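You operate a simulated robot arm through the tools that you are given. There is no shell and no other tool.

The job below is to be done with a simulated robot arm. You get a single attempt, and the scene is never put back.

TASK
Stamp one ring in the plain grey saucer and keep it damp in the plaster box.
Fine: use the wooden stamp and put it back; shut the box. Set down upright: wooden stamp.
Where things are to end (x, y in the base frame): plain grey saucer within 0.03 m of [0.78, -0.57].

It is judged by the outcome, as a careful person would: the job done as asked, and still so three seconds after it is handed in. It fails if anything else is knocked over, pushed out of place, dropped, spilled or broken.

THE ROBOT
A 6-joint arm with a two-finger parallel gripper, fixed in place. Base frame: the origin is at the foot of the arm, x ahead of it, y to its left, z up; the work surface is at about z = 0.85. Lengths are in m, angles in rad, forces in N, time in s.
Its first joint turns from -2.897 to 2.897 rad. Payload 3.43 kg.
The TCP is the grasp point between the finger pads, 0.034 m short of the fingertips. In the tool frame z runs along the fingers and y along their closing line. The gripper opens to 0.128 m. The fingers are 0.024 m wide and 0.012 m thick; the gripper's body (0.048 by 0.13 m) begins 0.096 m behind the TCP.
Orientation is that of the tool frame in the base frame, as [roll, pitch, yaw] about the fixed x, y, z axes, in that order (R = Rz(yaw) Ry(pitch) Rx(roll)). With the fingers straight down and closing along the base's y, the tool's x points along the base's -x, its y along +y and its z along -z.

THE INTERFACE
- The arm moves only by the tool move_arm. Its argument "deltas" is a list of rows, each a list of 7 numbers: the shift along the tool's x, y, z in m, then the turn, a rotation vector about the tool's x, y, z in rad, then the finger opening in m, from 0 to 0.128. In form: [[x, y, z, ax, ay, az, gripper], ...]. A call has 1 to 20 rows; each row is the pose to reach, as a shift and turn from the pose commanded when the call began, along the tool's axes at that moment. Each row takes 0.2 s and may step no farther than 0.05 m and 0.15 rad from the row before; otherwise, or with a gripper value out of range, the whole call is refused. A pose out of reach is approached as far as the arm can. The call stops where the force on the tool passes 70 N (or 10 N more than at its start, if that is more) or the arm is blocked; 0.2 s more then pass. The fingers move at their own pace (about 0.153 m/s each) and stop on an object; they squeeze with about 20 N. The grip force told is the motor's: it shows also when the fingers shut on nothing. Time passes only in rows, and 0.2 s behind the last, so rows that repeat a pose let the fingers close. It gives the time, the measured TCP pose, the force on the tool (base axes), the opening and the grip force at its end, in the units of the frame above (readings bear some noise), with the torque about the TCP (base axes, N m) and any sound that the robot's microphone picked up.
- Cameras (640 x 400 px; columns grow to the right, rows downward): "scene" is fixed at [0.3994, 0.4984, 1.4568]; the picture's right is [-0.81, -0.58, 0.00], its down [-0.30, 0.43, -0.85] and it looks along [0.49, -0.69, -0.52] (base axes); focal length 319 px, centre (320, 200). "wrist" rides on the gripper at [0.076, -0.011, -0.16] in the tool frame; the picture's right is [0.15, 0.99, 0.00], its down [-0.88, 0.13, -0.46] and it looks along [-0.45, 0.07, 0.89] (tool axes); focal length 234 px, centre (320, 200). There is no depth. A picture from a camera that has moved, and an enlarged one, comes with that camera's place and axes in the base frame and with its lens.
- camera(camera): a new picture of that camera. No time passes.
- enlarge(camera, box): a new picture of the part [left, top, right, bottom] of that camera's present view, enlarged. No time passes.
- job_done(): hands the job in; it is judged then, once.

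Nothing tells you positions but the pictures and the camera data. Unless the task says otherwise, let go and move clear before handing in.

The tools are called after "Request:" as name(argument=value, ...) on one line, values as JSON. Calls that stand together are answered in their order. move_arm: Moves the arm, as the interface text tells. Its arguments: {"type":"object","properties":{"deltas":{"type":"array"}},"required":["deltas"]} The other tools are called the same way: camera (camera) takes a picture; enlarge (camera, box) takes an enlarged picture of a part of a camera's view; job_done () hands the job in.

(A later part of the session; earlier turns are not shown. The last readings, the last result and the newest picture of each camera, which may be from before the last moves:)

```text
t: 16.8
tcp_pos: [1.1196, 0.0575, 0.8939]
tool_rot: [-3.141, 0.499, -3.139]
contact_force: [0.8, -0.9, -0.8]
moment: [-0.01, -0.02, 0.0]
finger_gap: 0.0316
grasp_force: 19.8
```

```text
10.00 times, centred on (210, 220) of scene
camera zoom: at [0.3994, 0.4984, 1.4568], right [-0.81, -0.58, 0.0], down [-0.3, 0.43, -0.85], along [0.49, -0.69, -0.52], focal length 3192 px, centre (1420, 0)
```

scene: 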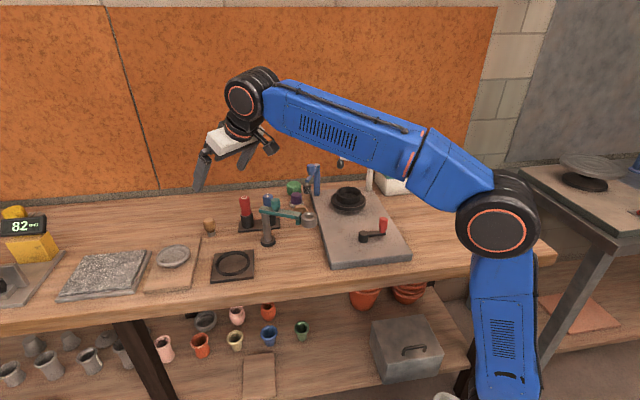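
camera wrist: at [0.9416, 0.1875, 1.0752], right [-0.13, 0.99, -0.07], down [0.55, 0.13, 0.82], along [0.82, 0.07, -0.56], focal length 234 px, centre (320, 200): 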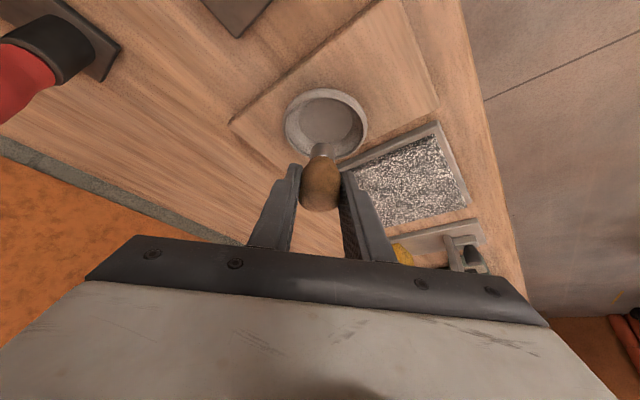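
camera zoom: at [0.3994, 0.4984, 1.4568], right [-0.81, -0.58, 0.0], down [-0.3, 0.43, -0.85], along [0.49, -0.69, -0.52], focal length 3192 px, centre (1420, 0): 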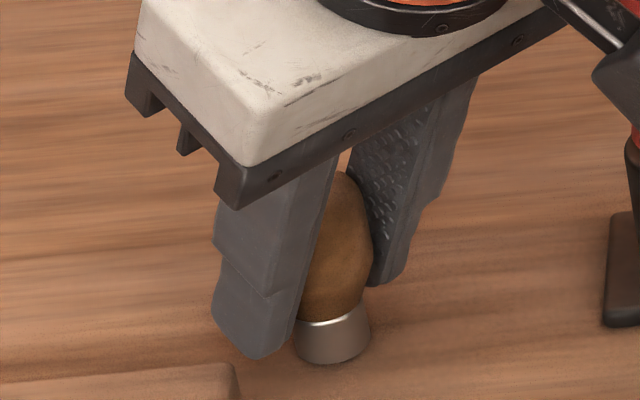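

Request:
move_arm(deltas=[[0.0007, 0, 0.0013, 0, 0, 0, 0.0], [0.001, 0, 0.0018, 0, 0, 0, 0.0]])

Request:
enlarge(camera="scene", box=[190, 200, 230, 240])

```text
t: 17.4
tcp_pos: [1.1201, 0.057, 0.8919]
tool_rot: [3.141, 0.499, 3.141]
contact_force: [0.5, 0.4, 0.0]
moment: [-0.03, -0.02, 0.01]
finger_gap: 0.0312
grasp_force: 20.1
```

```text
10.00 times, centred on (210, 220) of scene
camera zoom: at [0.3994, 0.4984, 1.4568], right [-0.81, -0.58, 0.0], down [-0.3, 0.43, -0.85], along [0.49, -0.69, -0.52], focal length 3192 px, centre (1420, 0)
```

zoom: 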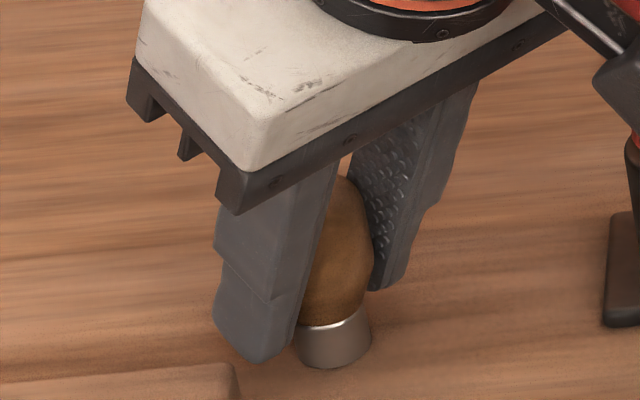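

Request:
move_arm(deltas=[[0.0005, 0, 0.0009, 0, 0, 0, 0.0], [0.001, 0, 0.0018, 0, 0, 0, 0.0]])

Request:
enlarge(camera="wrist", box=[260, 90, 400, 230])

```text
t: 18.0
tcp_pos: [1.1189, 0.0568, 0.8912]
tool_rot: [-3.14, 0.5, -3.141]
contact_force: [2.0, -0.1, 5.3]
moment: [-0.09, -0.13, 0.0]
finger_gap: 0.0315
grasp_force: 19.8
```

```text
2.86 times, centred on (330, 160) of wrist
camera zoom: at [0.9753, 0.046, 0.9946], right [-0.13, 0.99, -0.07], down [0.55, 0.13, 0.82], along [0.82, 0.07, -0.56], focal length 669 px, centre (291, 314)
```

zoom: 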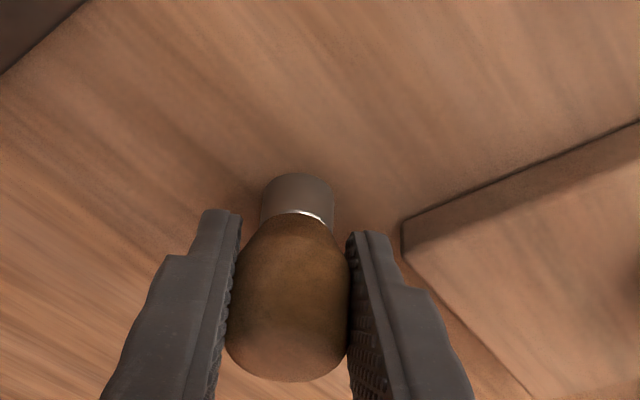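

The table contact reads 5 N, so the stamp is down. I'll open the fingers just slightly (the board corner is close) and back off along the tool axis.

Request:
move_arm(deltas=[[0, 0, 0, 0, 0, 0, 0.035], [0, 0, 0, 0, 0, 0, 0.039], [0, 0, 0, 0, 0, 0, 0.041]])

Request:
enlarge(camera="wrist", box=[260, 90, 400, 230])

Request:
enlarge(camera="scene", box=[190, 200, 230, 240])

```text
t: 18.8
tcp_pos: [1.1197, 0.0576, 0.8894]
tool_rot: [-3.141, 0.498, 3.142]
contact_force: [-0.4, -2.0, -2.5]
moment: [-0.08, 0.04, 0.0]
finger_gap: 0.04
grasp_force: 0.1
```

```text
2.86 times, centred on (330, 160) of wrist
camera zoom: at [0.9755, 0.046, 0.9938], right [-0.13, 0.99, -0.07], down [0.55, 0.13, 0.82], along [0.82, 0.07, -0.57], focal length 669 px, centre (291, 314)
```

zoom: 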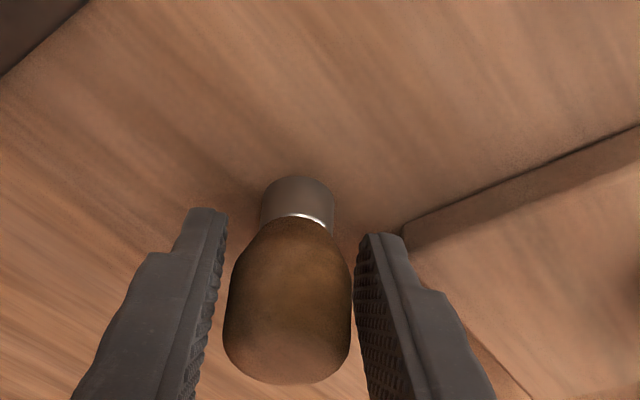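

```text
10.00 times, centred on (210, 220) of scene
camera zoom: at [0.3994, 0.4984, 1.4568], right [-0.81, -0.58, 0.0], down [-0.3, 0.43, -0.85], along [0.49, -0.69, -0.52], focal length 3192 px, centre (1420, 0)
```

zoom: 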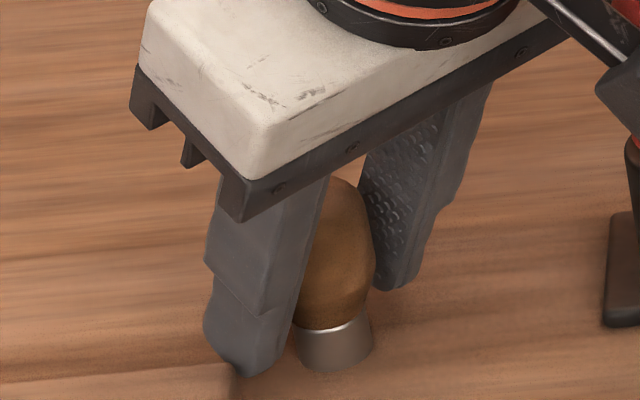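

Request:
enlarge(camera="wrist", box=[300, 150, 380, 210])

Request:
enlarge(camera="scene", box=[200, 220, 230, 245])

```text
6.67 times, centred on (340, 180) of wrist
camera zoom: at [0.9755, 0.046, 0.9938], right [-0.13, 0.99, -0.07], down [0.55, 0.13, 0.82], along [0.82, 0.07, -0.57], focal length 1561 px, centre (187, 333)
```

zoom: 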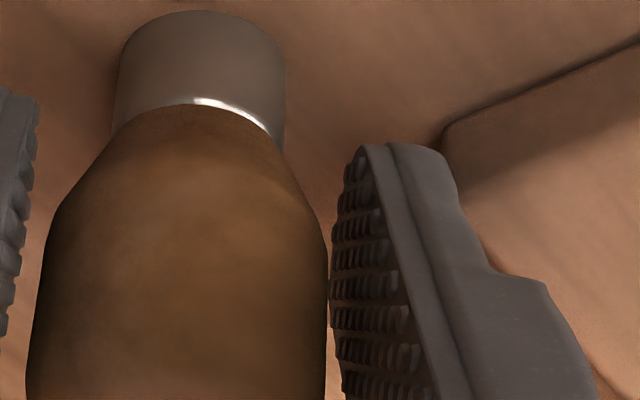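

```text
16.00 times, centred on (215, 232) of scene
camera zoom: at [0.3994, 0.4984, 1.4568], right [-0.81, -0.58, 0.0], down [-0.3, 0.43, -0.85], along [0.49, -0.69, -0.52], focal length 5106 px, centre (2000, -320)
```

zoom: 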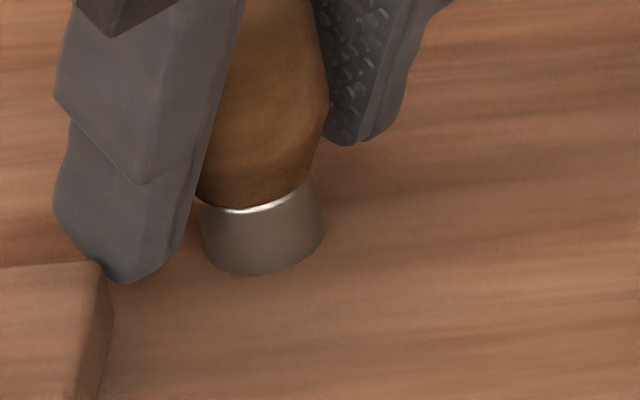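

The stamp stands free with about 1 mm clearance on one side. I'll lift the open fingers straight up off it.

Request:
move_arm(deltas=[[-0.0024, 0, -0.0044, 0, 0, 0, 0.041], [-0.0048, 0, -0.0088, 0, 0, 0, 0.041], [-0.0096, 0, -0.0176, 0, 0, 0, 0.042], [-0.0168, 0, -0.0307, 0, 0, 0, 0.044], [-0.0264, 0, -0.0483, 0, 0, 0, 0.046]])

Request:
enlarge(camera="wrist", box=[260, 90, 400, 230])

Request:
enlarge(camera="scene", box=[190, 200, 230, 240])

```text
t: 20.0
tcp_pos: [1.1215, 0.0585, 0.9462]
tool_rot: [3.141, 0.498, 3.141]
contact_force: [-0.5, 0.6, 0.5]
moment: [-0.03, 0.03, 0.0]
finger_gap: 0.0457
grasp_force: 0.1
```

```text
2.86 times, centred on (330, 160) of wrist
camera zoom: at [0.9775, 0.0472, 1.0492], right [-0.13, 0.99, -0.07], down [0.55, 0.13, 0.82], along [0.82, 0.07, -0.57], focal length 669 px, centre (291, 314)
```

zoom: 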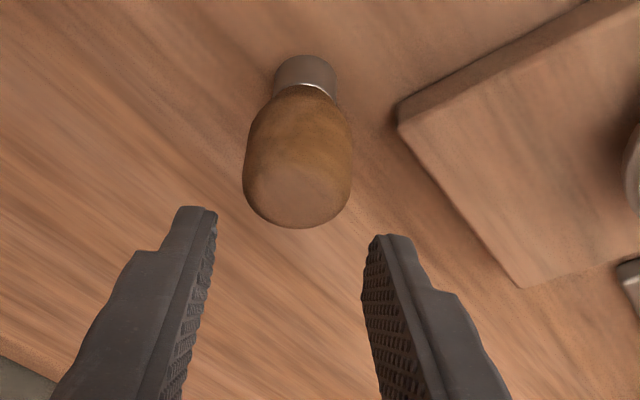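

```text
10.00 times, centred on (210, 220) of scene
camera zoom: at [0.3994, 0.4984, 1.4568], right [-0.81, -0.58, 0.0], down [-0.3, 0.43, -0.85], along [0.49, -0.69, -0.52], focal length 3192 px, centre (1420, 0)
```

zoom: 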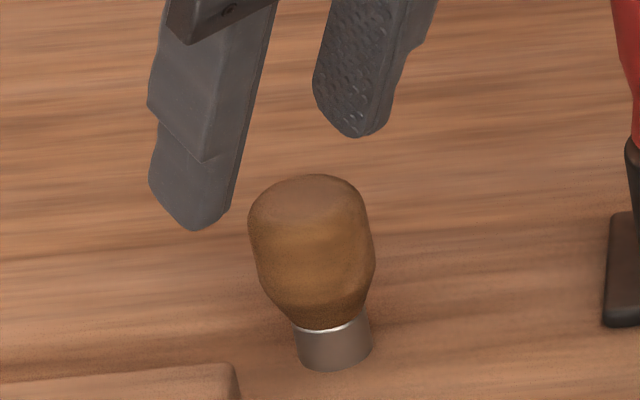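

The stamp is back upright on its original spot and the board hasn't moved. Next is the plaster box; its lid knob sits toward the front edge, so I'll retreat high and look at it more closely.

Request:
move_arm(deltas=[[-0.0192, 0, -0.0351, 0, 0, 0, 0.046], [0.014, -0.0058, -0.0662, 0, 0.05, 0, 0.046], [0.0471, -0.0116, -0.0973, 0, 0.1, 0, 0.046], [0.0803, -0.0174, -0.1284, 0, 0.15, 0, 0.046], [0.1134, -0.0232, -0.1595, 0, 0.2, 0, 0.046], [0.1466, -0.029, -0.1906, 0, 0.25, 0, 0.046], [0.1797, -0.0348, -0.2217, 0, 0.3, 0, 0.046], [0.2129, -0.0406, -0.2528, 0, 0.35, 0, 0.046], [0.246, -0.0464, -0.2839, 0, 0.4, 0, 0.046], [0.2792, -0.0522, -0.315, 0, 0.45, 0, 0.046], [0.3123, -0.058, -0.3461, 0, 0.5, 0, 0.046]])

Request:
camera(camera="scene")

```text
t: 22.4
tcp_pos: [0.679, -0.0006, 1.0989]
tool_rot: [-3.141, -0.001, 3.141]
contact_force: [1.3, 0.3, -1.4]
moment: [0.0, 0.06, 0.0]
finger_gap: 0.0459
grasp_force: 0.1
```

```text
taken
```

scene: 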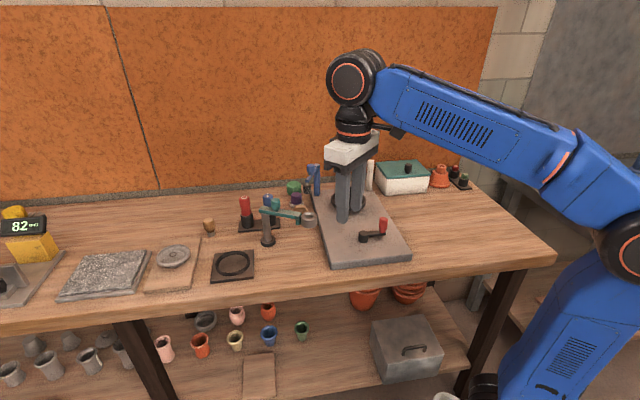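

Request:
move_arm(deltas=[[0.0119, -0.04, 0, 0, 0, 0.063, 0.046], [0.0238, -0.08, 0, 0, 0, 0.126, 0.046], [0.0357, -0.12, 0, 0, 0, 0.189, 0.046], [0.0476, -0.16, 0, 0, 0, 0.252, 0.046], [0.0595, -0.2, 0, 0, 0, 0.315, 0.046], [0.0714, -0.24, 0, 0, 0, 0.378, 0.046], [0.0833, -0.28, 0, 0, 0, 0.441, 0.046], [0.0952, -0.32, 0, 0, 0, 0.504, 0.046], [0.1071, -0.36, 0, 0, 0, 0.567, 0.046], [0.119, -0.4, 0, 0, 0, 0.63, 0.046]])

Request:
move_arm(deltas=[[0, 0, 0, 0, -0.1, 0, 0.07], [0, 0, 0, 0, -0.2, 0, 0.07], [0, 0, 0, 0, -0.3, 0, 0.07], [0, 0, 0, 0, -0.4, 0, 0.07]])

Request:
camera(camera="wrist")

```text
t: 24.6
tcp_pos: [0.5599, -0.402, 1.0995]
tool_rot: [-3.141, 0.0, 2.512]
contact_force: [0.2, 0.2, 0.4]
moment: [0.01, -0.01, -0.01]
finger_gap: 0.0461
grasp_force: 0.0
```

```text
t: 25.6
tcp_pos: [0.5621, -0.4024, 1.0986]
tool_rot: [3.141, 0.4, 2.512]
contact_force: [0.2, -0.3, -0.7]
moment: [0.03, 0.03, 0.0]
finger_gap: 0.0701
grasp_force: 0.1
```

```text
taken
camera wrist: at [0.4476, -0.333, 1.2158], right [0.47, 0.88, -0.06], down [0.59, -0.27, 0.76], along [0.66, -0.39, -0.64], focal length 234 px, centre (320, 200)
```

wrist: 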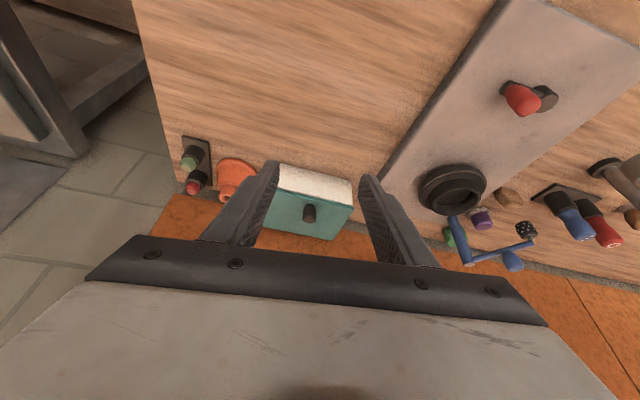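

Request:
enlarge(camera="wrist", box=[230, 140, 390, 260])

Request:
enlarge(camera="scene", box=[365, 150, 445, 205])

```text
3.33 times, centred on (310, 200) of wrist
camera zoom: at [0.4476, -0.333, 1.2158], right [0.47, 0.88, -0.06], down [0.59, -0.27, 0.76], along [0.66, -0.39, -0.64], focal length 781 px, centre (353, 200)
```

zoom: 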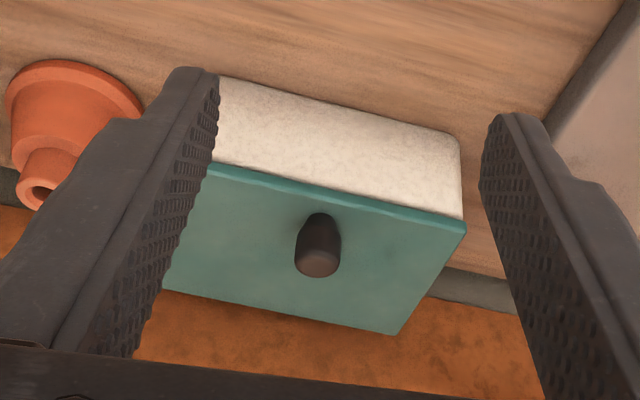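

```text
7.27 times, centred on (405, 178) of scene
camera zoom: at [0.3994, 0.4984, 1.4568], right [-0.81, -0.58, 0.0], down [-0.3, 0.43, -0.85], along [0.49, -0.69, -0.52], focal length 2321 px, centre (-298, 364)
```

zoom: 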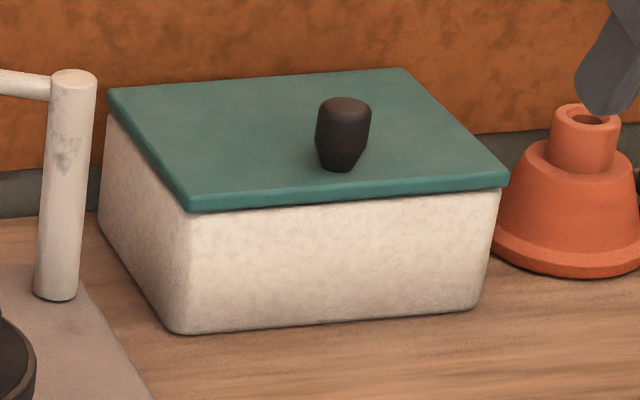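

Request:
enlarge(camera="scene", box=[370, 152, 402, 184])

Request:
enlarge(camera="scene", box=[402, 152, 434, 184])

Request:
enlarge(camera="wrist", box=[270, 160, 370, 250])

```text
12.50 times, centred on (386, 168) of scene
camera zoom: at [0.3994, 0.4984, 1.4568], right [-0.81, -0.58, 0.0], down [-0.3, 0.43, -0.85], along [0.49, -0.69, -0.52], focal length 3990 px, centre (-505, 600)
```

zoom: 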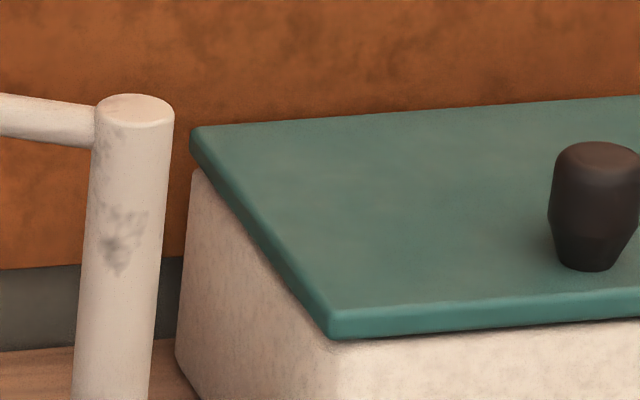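

```text
12.50 times, centred on (418, 168) of scene
camera zoom: at [0.3994, 0.4984, 1.4568], right [-0.81, -0.58, 0.0], down [-0.3, 0.43, -0.85], along [0.49, -0.69, -0.52], focal length 3990 px, centre (-905, 600)
```

zoom: 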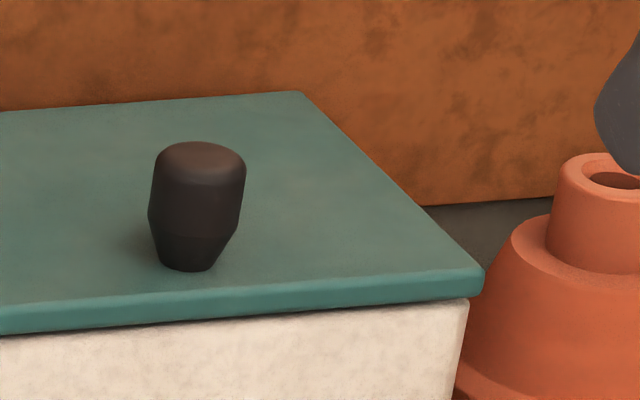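

```text
4.44 times, centred on (320, 205) of wrist
camera zoom: at [0.4476, -0.333, 1.2158], right [0.47, 0.88, -0.06], down [0.59, -0.27, 0.76], along [0.66, -0.39, -0.64], focal length 1041 px, centre (320, 178)
```

zoom: 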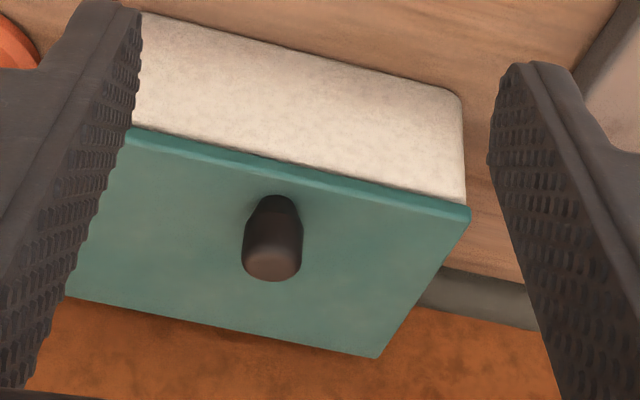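

The lid is a flat plate with its knob near the front edge, so it may be hinged at the back. I'll turn the fingers parallel to the front edge and go to a pre-grasp pose above the knob near [0.749, -0.541].

Request:
move_arm(deltas=[[-0.0284, 0.0003, 0.0215, 0.0097, 0.0167, 0.0267, 0.06], [-0.0568, 0.0006, 0.0429, 0.0195, 0.0333, 0.0533, 0.06], [-0.0852, 0.001, 0.0644, 0.0292, 0.05, 0.08, 0.06], [-0.1136, 0.0013, 0.0859, 0.0389, 0.0667, 0.1066, 0.06], [-0.142, 0.0016, 0.1073, 0.0487, 0.0833, 0.1333, 0.06], [-0.1704, 0.0019, 0.1288, 0.0584, 0.1, 0.1599, 0.06]])

Request:
camera(camera="wrist")

Request:
enlarge(camera="scene", box=[340, 110, 460, 205])

```text
t: 27.0
tcp_pos: [0.728, -0.5204, 1.0466]
tool_rot: [-3.141, 0.3, 2.341]
contact_force: [-0.8, 0.3, 1.5]
moment: [-0.03, -0.03, 0.02]
finger_gap: 0.06
grasp_force: 0.0
```

```text
taken
camera wrist: at [0.6367, -0.443, 1.1765], right [0.61, 0.79, -0.04], down [0.59, -0.42, 0.7], along [0.53, -0.45, -0.72], focal length 234 px, centre (320, 200)
```

wrist: 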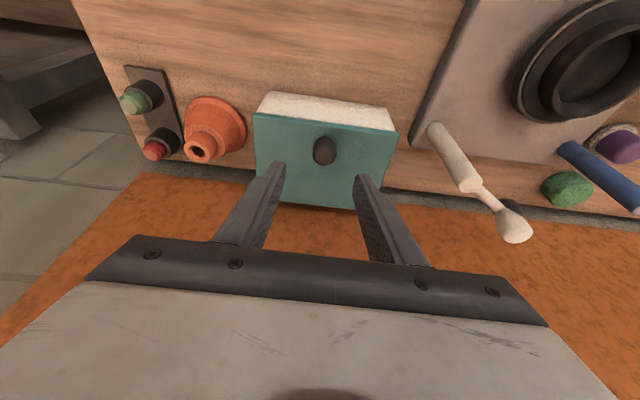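

```text
4.21 times, centred on (400, 158) of scene
camera zoom: at [0.3994, 0.4984, 1.4568], right [-0.81, -0.58, 0.0], down [-0.3, 0.43, -0.85], along [0.49, -0.69, -0.52], focal length 1344 px, centre (-17, 379)
```

zoom: 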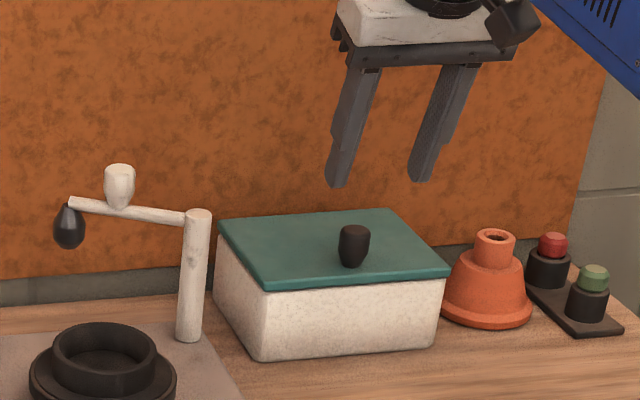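

Request:
enlarge(camera="wrist", box=[240, 80, 410, 215])

```text
2.96 times, centred on (325, 148) of wrist
camera zoom: at [0.6367, -0.443, 1.1765], right [0.61, 0.79, -0.04], down [0.59, -0.42, 0.7], along [0.53, -0.45, -0.72], focal length 694 px, centre (305, 356)
```

zoom: 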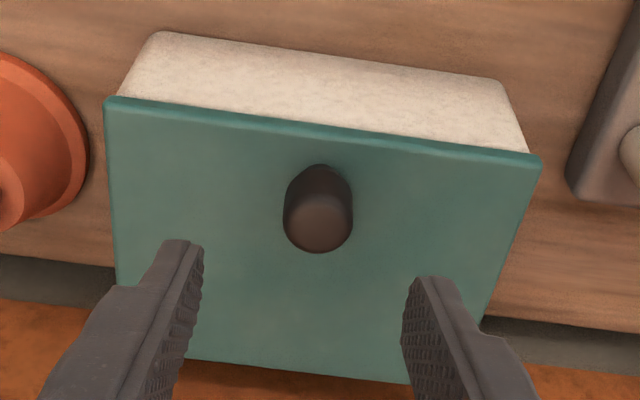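

Combining both views puts the lid top at z ≈ 0.934 and the knob at about [0.745, -0.532]. I'll descend partway with the fingers narrowed and check alignment.

Request:
move_arm(deltas=[[0.0017, 0.0012, 0.015, 0, 0, 0, 0.05], [0.0034, 0.0023, 0.03, 0, 0, 0, 0.05], [0.0056, 0.0034, 0.048, 0, 0, 0, 0.05]])

Request:
enlarge(camera="wrist", box=[240, 80, 410, 215])

Request:
enlarge(camera="scene", box=[375, 130, 435, 190])

```text
t: 27.8
tcp_pos: [0.7376, -0.5268, 0.9981]
tool_rot: [-3.141, 0.299, 2.342]
contact_force: [0.1, 0.1, -0.2]
moment: [-0.02, -0.05, 0.02]
finger_gap: 0.05
grasp_force: 0.0
```

```text
2.96 times, centred on (325, 148) of wrist
camera zoom: at [0.6455, -0.4485, 1.1277], right [0.61, 0.79, -0.04], down [0.59, -0.42, 0.7], along [0.53, -0.45, -0.72], focal length 694 px, centre (305, 356)
```

zoom: 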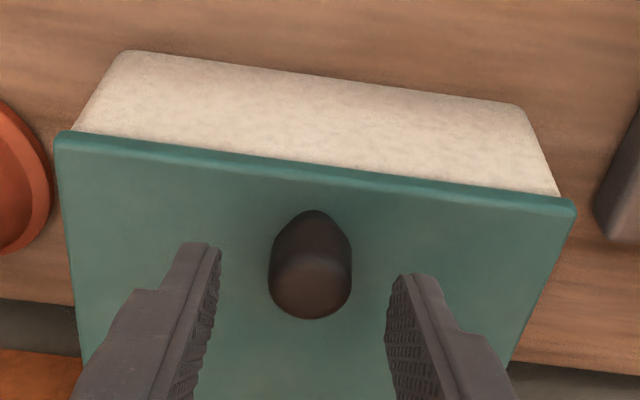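

```text
6.67 times, centred on (405, 160) of scene
camera zoom: at [0.3994, 0.4984, 1.4568], right [-0.81, -0.58, 0.0], down [-0.3, 0.43, -0.85], along [0.49, -0.69, -0.52], focal length 2128 px, centre (-247, 467)
```

zoom: 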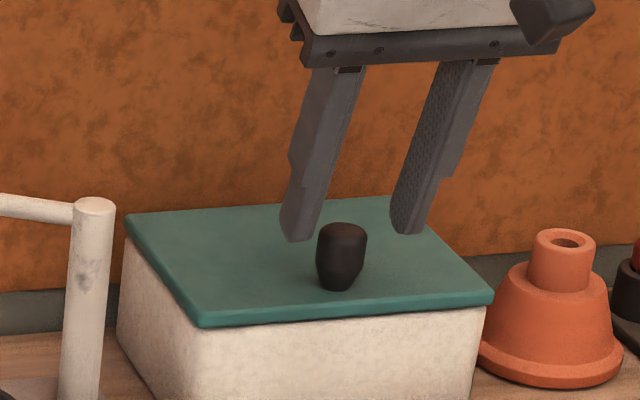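

The knob is nicely between the fingers. I'll go down the rest of the way and close.

Request:
move_arm(deltas=[[0.001, 0, 0.0085, 0, 0, 0, 0.05], [0.002, 0, 0.017, 0, 0, 0, 0.05], [0.0029, 0, 0.0253, 0, 0, 0, 0.05]])

Request:
enlarge(camera="wrist", box=[240, 100, 410, 235])

Request:
enlarge(camera="scene", box=[375, 135, 435, 195])

```text
t: 28.6
tcp_pos: [0.7411, -0.5287, 0.9749]
tool_rot: [3.141, 0.301, 2.343]
contact_force: [-0.4, -0.8, 0.9]
moment: [0.0, 0.0, -0.01]
finger_gap: 0.05
grasp_force: 0.1
```

```text
2.96 times, centred on (325, 168) of wrist
camera zoom: at [0.6498, -0.4508, 1.1046], right [0.61, 0.79, -0.04], down [0.59, -0.42, 0.7], along [0.53, -0.45, -0.72], focal length 694 px, centre (305, 296)
```

zoom: 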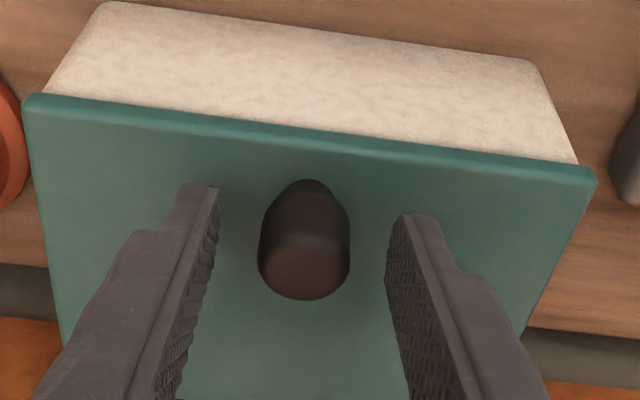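

```text
6.67 times, centred on (405, 165) of scene
camera zoom: at [0.3994, 0.4984, 1.4568], right [-0.81, -0.58, 0.0], down [-0.3, 0.43, -0.85], along [0.49, -0.69, -0.52], focal length 2128 px, centre (-247, 433)
```

zoom: 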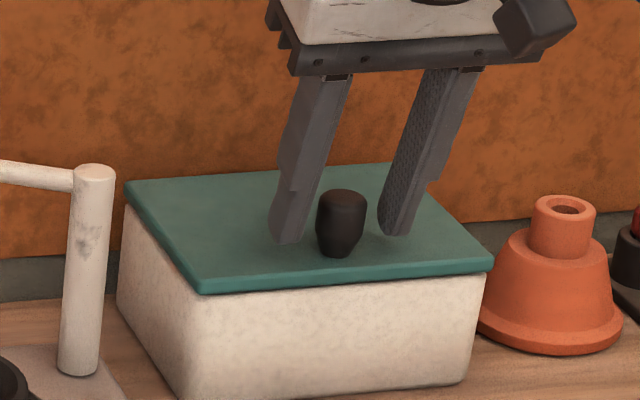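

Request:
move_arm(deltas=[[0, 0, 0, 0, 0, 0, 0.03], [0, 0, 0, 0, 0, 0, 0.015], [0, 0, 0, 0, 0, 0, 0.01]])

Request:
enlarge(camera="wrist", box=[240, 100, 410, 235])

```text
t: 29.4
tcp_pos: [0.741, -0.5281, 0.9749]
tool_rot: [-3.141, 0.301, 2.342]
contact_force: [-0.7, -1.5, -0.5]
moment: [0.41, -0.4, -0.04]
finger_gap: 0.0251
grasp_force: 44.8
```

```text
2.96 times, centred on (325, 168) of wrist
camera zoom: at [0.6497, -0.4509, 1.1046], right [0.61, 0.79, -0.04], down [0.59, -0.42, 0.7], along [0.53, -0.45, -0.72], focal length 694 px, centre (305, 296)
```

zoom: 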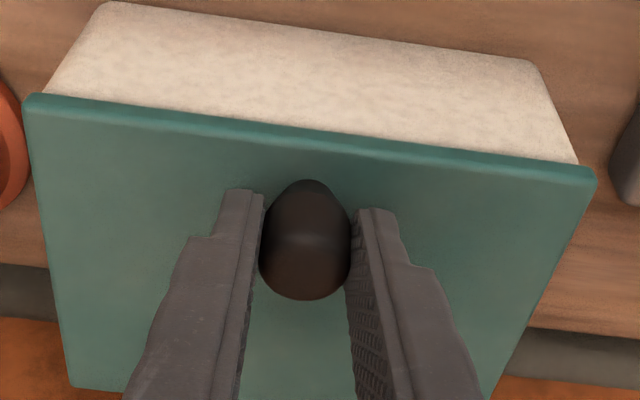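

The knob is gripped. I'll lift just a few millimetres to learn how the lid moves.

Request:
move_arm(deltas=[[-0.0006, 0, -0.0019, 0, 0, 0, 0.01], [-0.0012, 0, -0.0038, 0, 0, 0, 0.01]])

Request:
enlarge(camera="scene", box=[375, 140, 435, 200])

Request:
enlarge(camera="wrist", box=[240, 100, 410, 235])

```text
t: 30.0
tcp_pos: [0.7425, -0.5293, 0.9787]
tool_rot: [-3.141, 0.296, 2.343]
contact_force: [-1.5, 2.9, -12.9]
moment: [0.71, 1.3, -0.04]
finger_gap: 0.0252
grasp_force: 44.6
```

```text
6.67 times, centred on (405, 170) of scene
camera zoom: at [0.3994, 0.4984, 1.4568], right [-0.81, -0.58, 0.0], down [-0.3, 0.43, -0.85], along [0.49, -0.69, -0.52], focal length 2128 px, centre (-247, 400)
```

zoom: 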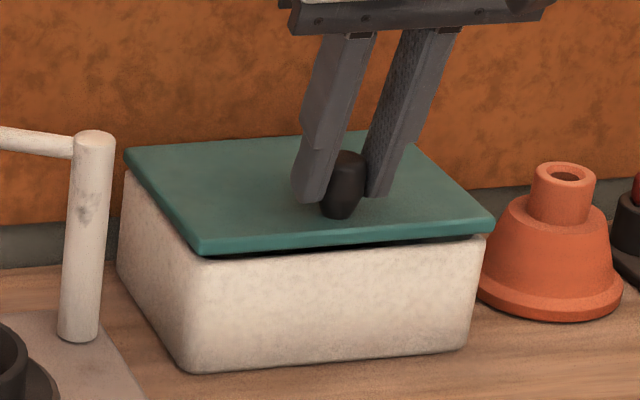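

```text
2.96 times, centred on (325, 168) of wrist
camera zoom: at [0.6505, -0.4516, 1.1083], right [0.61, 0.79, -0.04], down [0.59, -0.42, 0.69], along [0.53, -0.45, -0.72], focal length 694 px, centre (305, 296)
```

zoom: 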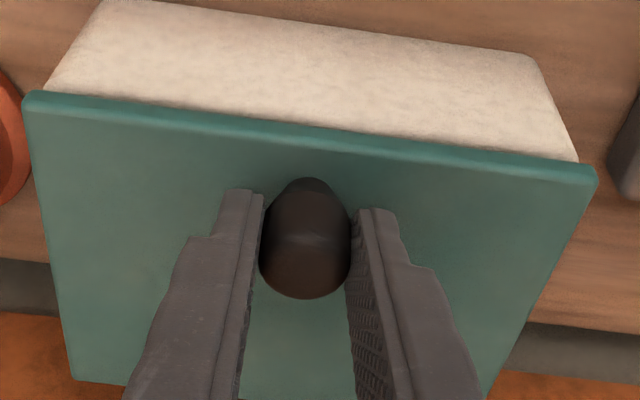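

The front edge lifts while the back stays put, so the lid is hinged along the back. I'll follow the hinge arc in small steps, letting the knob pivot between the pads.

Request:
move_arm(deltas=[[-0.0022, 0, -0.0034, 0, 0, 0, 0.01], [-0.0045, 0, -0.0068, 0, 0, 0, 0.01], [-0.0083, 0, -0.0116, 0, 0, 0, 0.01], [-0.0122, 0, -0.0164, 0, 0, 0, 0.01]])

Request:
enlarge(camera="scene", box=[375, 140, 435, 200])

Request:
enlarge(camera="wrist", box=[240, 100, 410, 235])

```text
t: 31.0
tcp_pos: [0.7469, -0.5342, 0.9982]
tool_rot: [3.141, 0.298, 2.342]
contact_force: [1.5, 11.2, -10.1]
moment: [0.91, 1.28, 0.11]
finger_gap: 0.0254
grasp_force: 45.4
```

```text
6.67 times, centred on (405, 170) of scene
camera zoom: at [0.3994, 0.4984, 1.4568], right [-0.81, -0.58, 0.0], down [-0.3, 0.43, -0.85], along [0.49, -0.69, -0.52], focal length 2128 px, centre (-247, 400)
```

zoom: 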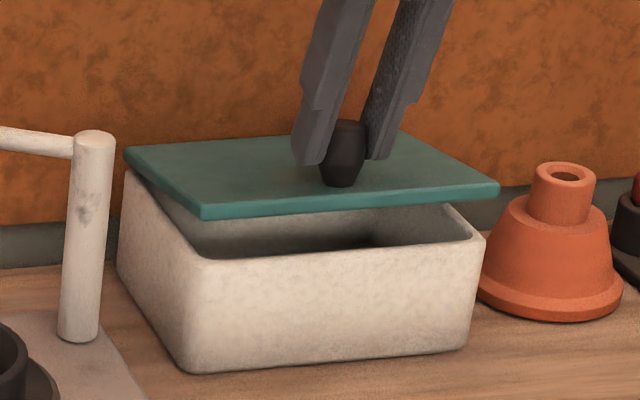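

```text
2.96 times, centred on (325, 168) of wrist
camera zoom: at [0.6548, -0.4559, 1.1277], right [0.61, 0.79, -0.04], down [0.59, -0.42, 0.69], along [0.53, -0.45, -0.72], focal length 694 px, centre (305, 296)
```

zoom: 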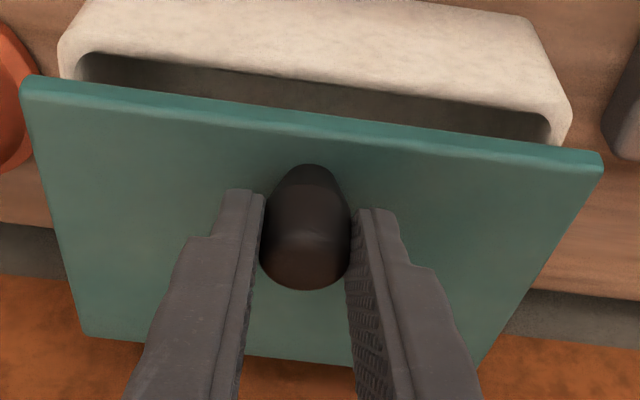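

The lid swings cleanly on its hinge at modest force, and I can now see into the box. Continuing along the arc.

Request:
move_arm(deltas=[[-0.0043, 0, -0.0045, 0, 0, 0, 0.01], [-0.0086, 0, -0.0089, 0, 0, 0, 0.01], [-0.0133, 0, -0.0128, 0, 0, 0, 0.01], [-0.018, 0, -0.0167, 0, 0, 0, 0.01], [-0.023, 0, -0.0202, 0, 0, 0, 0.01], [-0.028, 0, -0.0236, 0, 0, 0, 0.01]])

Request:
enlarge(camera="scene", box=[375, 130, 435, 190])

Request:
enlarge(camera="wrist", box=[240, 80, 410, 235])

```text
t: 32.4
tcp_pos: [0.7607, -0.547, 1.0291]
tool_rot: [-3.141, 0.301, 2.342]
contact_force: [-5.8, 13.1, -3.8]
moment: [0.96, 1.35, 0.21]
finger_gap: 0.0254
grasp_force: 45.1
```

```text
6.67 times, centred on (405, 160) of scene
camera zoom: at [0.3994, 0.4984, 1.4568], right [-0.81, -0.58, 0.0], down [-0.3, 0.43, -0.85], along [0.49, -0.69, -0.52], focal length 2128 px, centre (-247, 467)
```

zoom: 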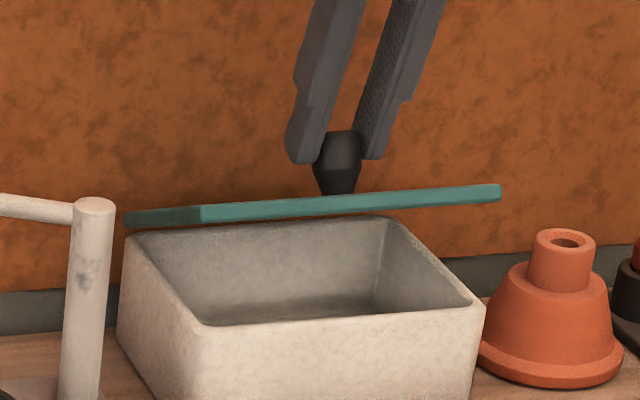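

```text
2.58 times, centred on (325, 158) of wrist
camera zoom: at [0.6684, -0.4695, 1.1582], right [0.61, 0.79, -0.04], down [0.59, -0.42, 0.7], along [0.53, -0.45, -0.72], focal length 604 px, centre (307, 310)
```

zoom: 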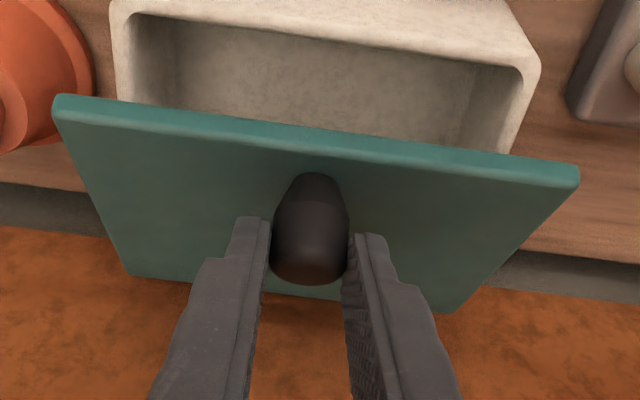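

The interior looks empty and the lid is following well. Opening further.

Request:
move_arm(deltas=[[-0.0054, 0, -0.003, 0, 0, 0, 0.01], [-0.0108, 0, -0.0059, 0, 0, 0, 0.01], [-0.0165, 0, -0.0083, 0, 0, 0, 0.01], [-0.0221, 0, -0.0107, 0, 0, 0, 0.01], [-0.028, 0, -0.0125, 0, 0, 0, 0.01], [-0.0339, 0, -0.0143, 0, 0, 0, 0.01]])

Request:
enlarge(camera="scene", box=[375, 130, 435, 190])

Request:
enlarge(camera="wrist", box=[240, 60, 410, 235])

```text
t: 33.8
tcp_pos: [0.7809, -0.5668, 1.0508]
tool_rot: [3.141, 0.301, 2.344]
contact_force: [3.6, 14.9, -8.3]
moment: [1.13, 0.95, 0.2]
finger_gap: 0.0254
grasp_force: 45.0
```

```text
6.67 times, centred on (405, 160) of scene
camera zoom: at [0.3994, 0.4984, 1.4568], right [-0.81, -0.58, 0.0], down [-0.3, 0.43, -0.85], along [0.49, -0.69, -0.52], focal length 2128 px, centre (-247, 467)
```

zoom: 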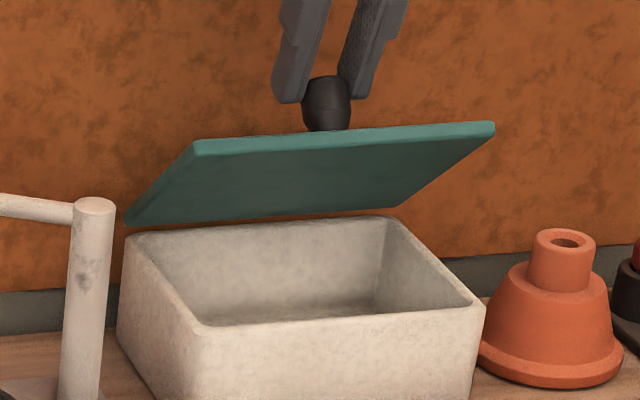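

```text
2.29 times, centred on (325, 148) of wrist
camera zoom: at [0.6885, -0.4895, 1.1817], right [0.61, 0.79, -0.04], down [0.59, -0.42, 0.7], along [0.53, -0.45, -0.72], focal length 535 px, centre (309, 320)
```

zoom: 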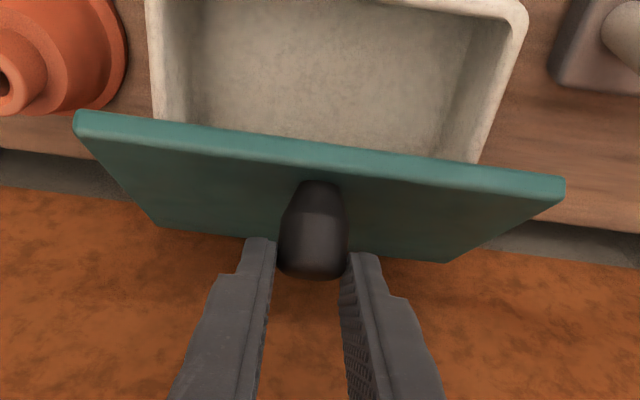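

Request:
move_arm(deltas=[[-0.006, 0, -0.0012, 0, 0, 0, 0.01], [-0.012, 0, -0.0024, 0, 0, 0, 0.01], [-0.0182, 0, -0.0031, 0, 0, 0, 0.01], [-0.0243, 0, -0.0037, 0, 0, 0, 0.01], [-0.0304, 0, -0.0037, 0, 0, 0, 0.01], [-0.0365, 0, -0.0037, 0, 0, 0, 0.01]])

Request:
enlarge(camera="scene", box=[375, 130, 435, 190])

Request:
enlarge(camera="wrist", box=[240, 60, 410, 235])

```text
t: 35.2
tcp_pos: [0.8026, -0.5907, 1.0676]
tool_rot: [3.139, 0.299, 2.341]
contact_force: [-0.4, 16.4, -0.3]
moment: [1.3, 0.93, 0.1]
finger_gap: 0.0255
grasp_force: 44.8
```

```text
6.67 times, centred on (405, 160) of scene
camera zoom: at [0.3994, 0.4984, 1.4568], right [-0.81, -0.58, 0.0], down [-0.3, 0.43, -0.85], along [0.49, -0.69, -0.52], focal length 2128 px, centre (-247, 467)
```

zoom: 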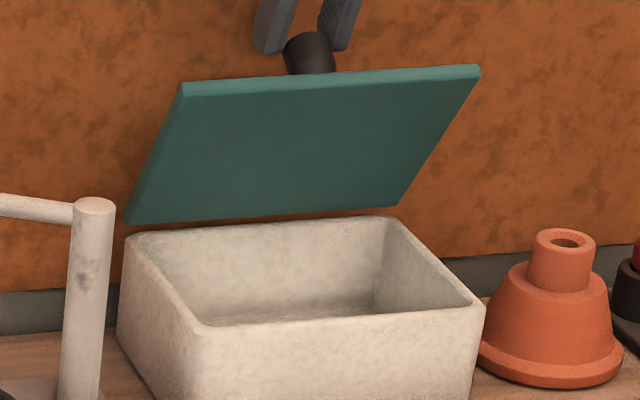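

```text
2.29 times, centred on (325, 148) of wrist
camera zoom: at [0.7116, -0.5128, 1.1971], right [0.61, 0.79, -0.04], down [0.59, -0.42, 0.7], along [0.53, -0.45, -0.72], focal length 535 px, centre (309, 320)
```

zoom: 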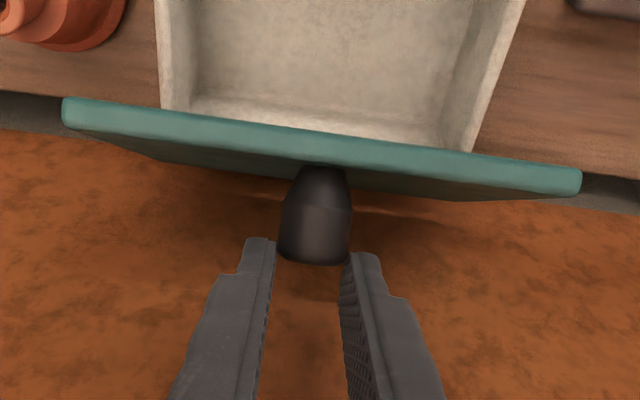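

The lid is open about 63°, but I don't yet know if it stays up by itself. I'll bring it back to a small angle and release there, so any fall would be tiny.

Request:
move_arm(deltas=[[0.0123, 0, 0, 0, 0, 0, 0.01], [0.0245, 0, 0.0012, 0, 0, 0, 0.01], [0.0365, 0, 0.0037, 0, 0, 0, 0.01], [0.0483, 0, 0.0073, 0, 0, 0, 0.01], [0.0596, 0, 0.0121, 0, 0, 0, 0.01], [0.0704, 0, 0.018, 0, 0, 0, 0.01], [0.0806, 0, 0.0249, 0, 0, 0, 0.01], [0.0855, 0, 0.0288, 0, 0, 0, 0.01], [0.09, 0, 0.0328, 0, 0, 0, 0.01], [0.0943, 0, 0.0372, 0, 0, 0, 0.01], [0.0985, 0, 0.0416, 0, 0, 0, 0.01]])

Request:
enlarge(camera="scene", box=[375, 130, 435, 190])

Request:
enlarge(camera="wrist", box=[240, 80, 410, 235])

```text
t: 37.6
tcp_pos: [0.7453, -0.5324, 0.9977]
tool_rot: [3.14, 0.299, 2.34]
contact_force: [7.7, -1.1, 9.2]
moment: [-1.29, -0.83, 0.13]
finger_gap: 0.0255
grasp_force: 44.6
```

```text
6.67 times, centred on (405, 160) of scene
camera zoom: at [0.3994, 0.4984, 1.4568], right [-0.81, -0.58, 0.0], down [-0.3, 0.43, -0.85], along [0.49, -0.69, -0.52], focal length 2128 px, centre (-247, 467)
```

zoom: 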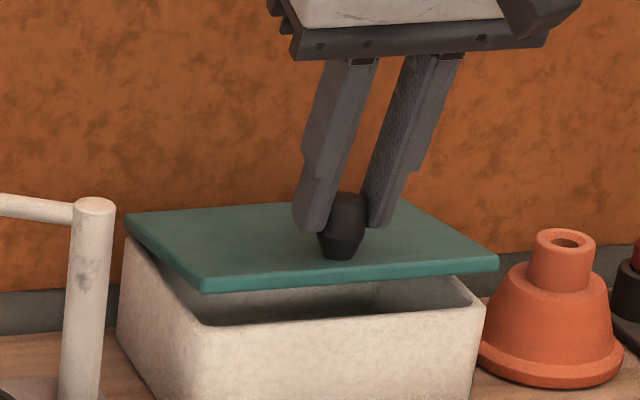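

```text
2.58 times, centred on (325, 158) of wrist
camera zoom: at [0.6537, -0.4546, 1.1275], right [0.61, 0.79, -0.04], down [0.59, -0.42, 0.7], along [0.53, -0.45, -0.72], focal length 604 px, centre (307, 310)
```

zoom: 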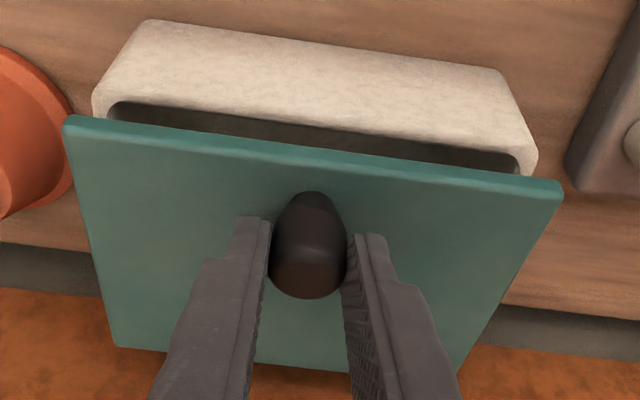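

Request:
move_arm(deltas=[[0, 0, 0, 0, 0, 0, 0.03], [0, 0, 0, 0, 0, 0, 0.036], [0, 0, 0, 0, 0, 0, 0.04], [0, 0, 0, 0, 0, 0, 0.04]])

Request:
enlarge(camera="scene", box=[375, 130, 435, 190])

Request:
enlarge(camera="wrist", box=[240, 80, 410, 235])

```text
t: 38.6
tcp_pos: [0.7465, -0.5336, 0.9978]
tool_rot: [3.142, 0.3, 2.343]
contact_force: [-0.8, -0.3, -0.6]
moment: [-0.02, 0.01, 0.0]
finger_gap: 0.0402
grasp_force: 0.0
```

```text
6.67 times, centred on (405, 160) of scene
camera zoom: at [0.3994, 0.4984, 1.4568], right [-0.81, -0.58, 0.0], down [-0.3, 0.43, -0.85], along [0.49, -0.69, -0.52], focal length 2128 px, centre (-247, 467)
```

zoom: 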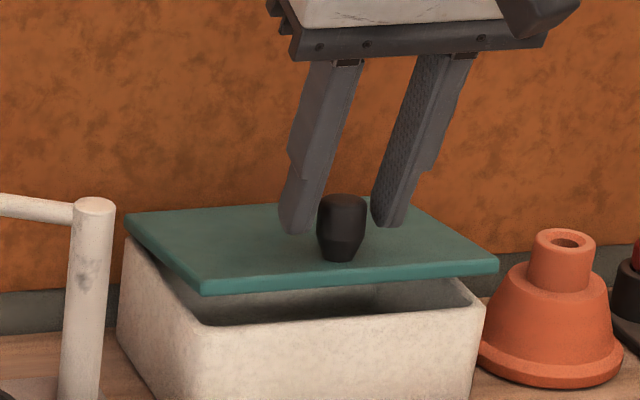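

```text
2.58 times, centred on (325, 158) of wrist
camera zoom: at [0.654, -0.4547, 1.1272], right [0.61, 0.79, -0.04], down [0.59, -0.42, 0.7], along [0.53, -0.45, -0.72], focal length 604 px, centre (307, 310)
```

zoom: 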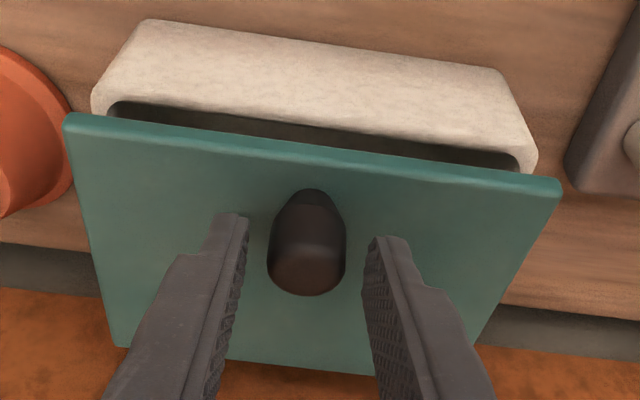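

The lid stays where it's left, so the hinge holds by friction. I'll re-grip and open it wide, then let go.

Request:
move_arm(deltas=[[0, 0, 0, 0, 0, 0, 0.02], [0, 0, 0, 0, 0, 0, 0.01], [-0.0076, 0, -0.0087, 0, 0, 0, 0.01], [-0.0162, 0, -0.0165, 0, 0, 0, 0.01], [-0.0255, 0, -0.0232, 0, 0, 0, 0.01], [-0.0355, 0, -0.0289, 0, 0, 0, 0.01], [-0.0459, 0, -0.0336, 0, 0, 0, 0.01], [-0.0568, 0, -0.0371, 0, 0, 0, 0.01], [-0.0681, 0, -0.0393, 0, 0, 0, 0.01], [-0.0794, 0, -0.0404, 0, 0, 0, 0.01], [-0.0908, 0, -0.0403, 0, 0, 0, 0.01]])

Request:
enlarge(camera="scene", box=[375, 130, 435, 190])

Request:
enlarge(camera="wrist", box=[240, 60, 410, 235])

```text
t: 41.0
tcp_pos: [0.7999, -0.5872, 1.0639]
tool_rot: [-3.141, 0.299, 2.341]
contact_force: [3.0, 20.3, 0.3]
moment: [1.39, 0.77, 0.07]
finger_gap: 0.0253
grasp_force: 44.7
```

```text
6.67 times, centred on (405, 160) of scene
camera zoom: at [0.3994, 0.4984, 1.4568], right [-0.81, -0.58, 0.0], down [-0.3, 0.43, -0.85], along [0.49, -0.69, -0.52], focal length 2128 px, centre (-247, 467)
```

zoom: 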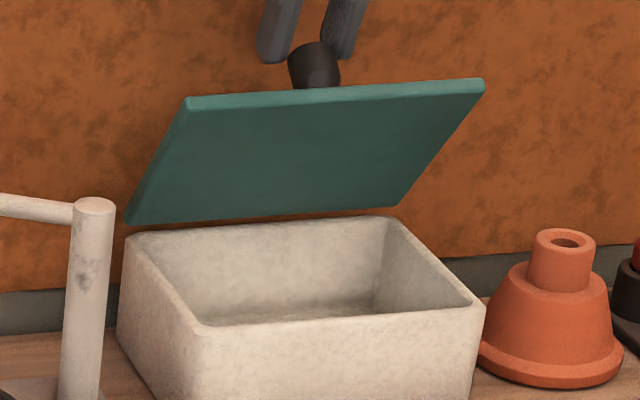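

```text
2.29 times, centred on (325, 148) of wrist
camera zoom: at [0.7078, -0.509, 1.1942], right [0.61, 0.79, -0.04], down [0.59, -0.42, 0.7], along [0.53, -0.45, -0.72], focal length 535 px, centre (309, 320)
```

zoom: 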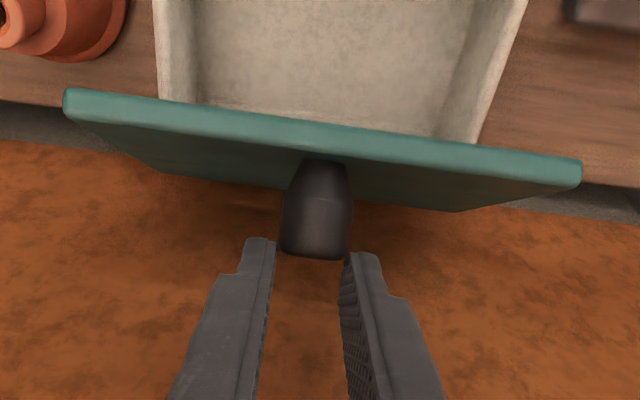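

Opened to about 60°. Now I'll release the knob and back the fingers up and out from behind the lid.

Request:
move_arm(deltas=[[0, 0, 0, 0, 0, 0, 0.03], [0, 0, 0, 0, 0, 0, 0.04], [0, 0, 0, 0, 0, 0, 0.046], [0, 0, -0.02, 0, 0, 0, 0.046], [0, 0, -0.045, 0, 0, 0, 0.046], [0, 0, -0.08, 0, 0, 0, 0.046]])

Request:
enlarge(camera="scene", box=[365, 110, 445, 200])

Request:
camera(camera="wrist")

```text
t: 42.4
tcp_pos: [0.7827, -0.5686, 1.1406]
tool_rot: [-3.141, 0.296, 2.342]
contact_force: [-0.4, 0.3, -0.4]
moment: [-0.01, -0.01, 0.0]
finger_gap: 0.0459
grasp_force: 0.0
```

```text
4.44 times, centred on (405, 155) of scene
camera zoom: at [0.3994, 0.4984, 1.4568], right [-0.81, -0.58, 0.0], down [-0.3, 0.43, -0.85], along [0.49, -0.69, -0.52], focal length 1418 px, centre (-58, 400)
```

zoom: 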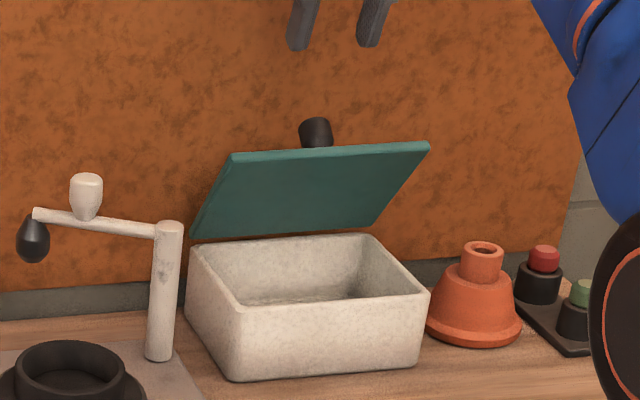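

```text
taken
camera wrist: at [0.6919, -0.4908, 1.2702], right [0.61, 0.79, -0.04], down [0.59, -0.42, 0.69], along [0.53, -0.45, -0.72], focal length 234 px, centre (320, 200)
```

wrist: 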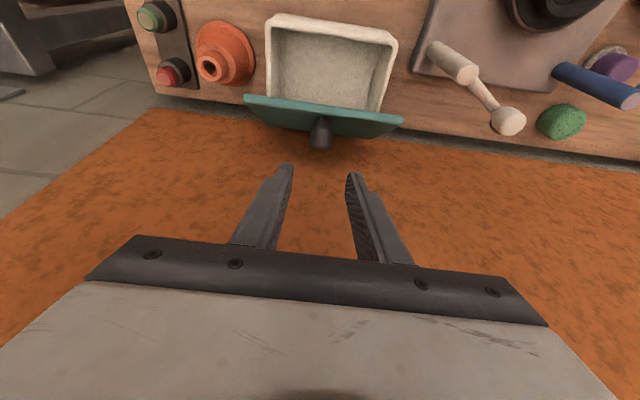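

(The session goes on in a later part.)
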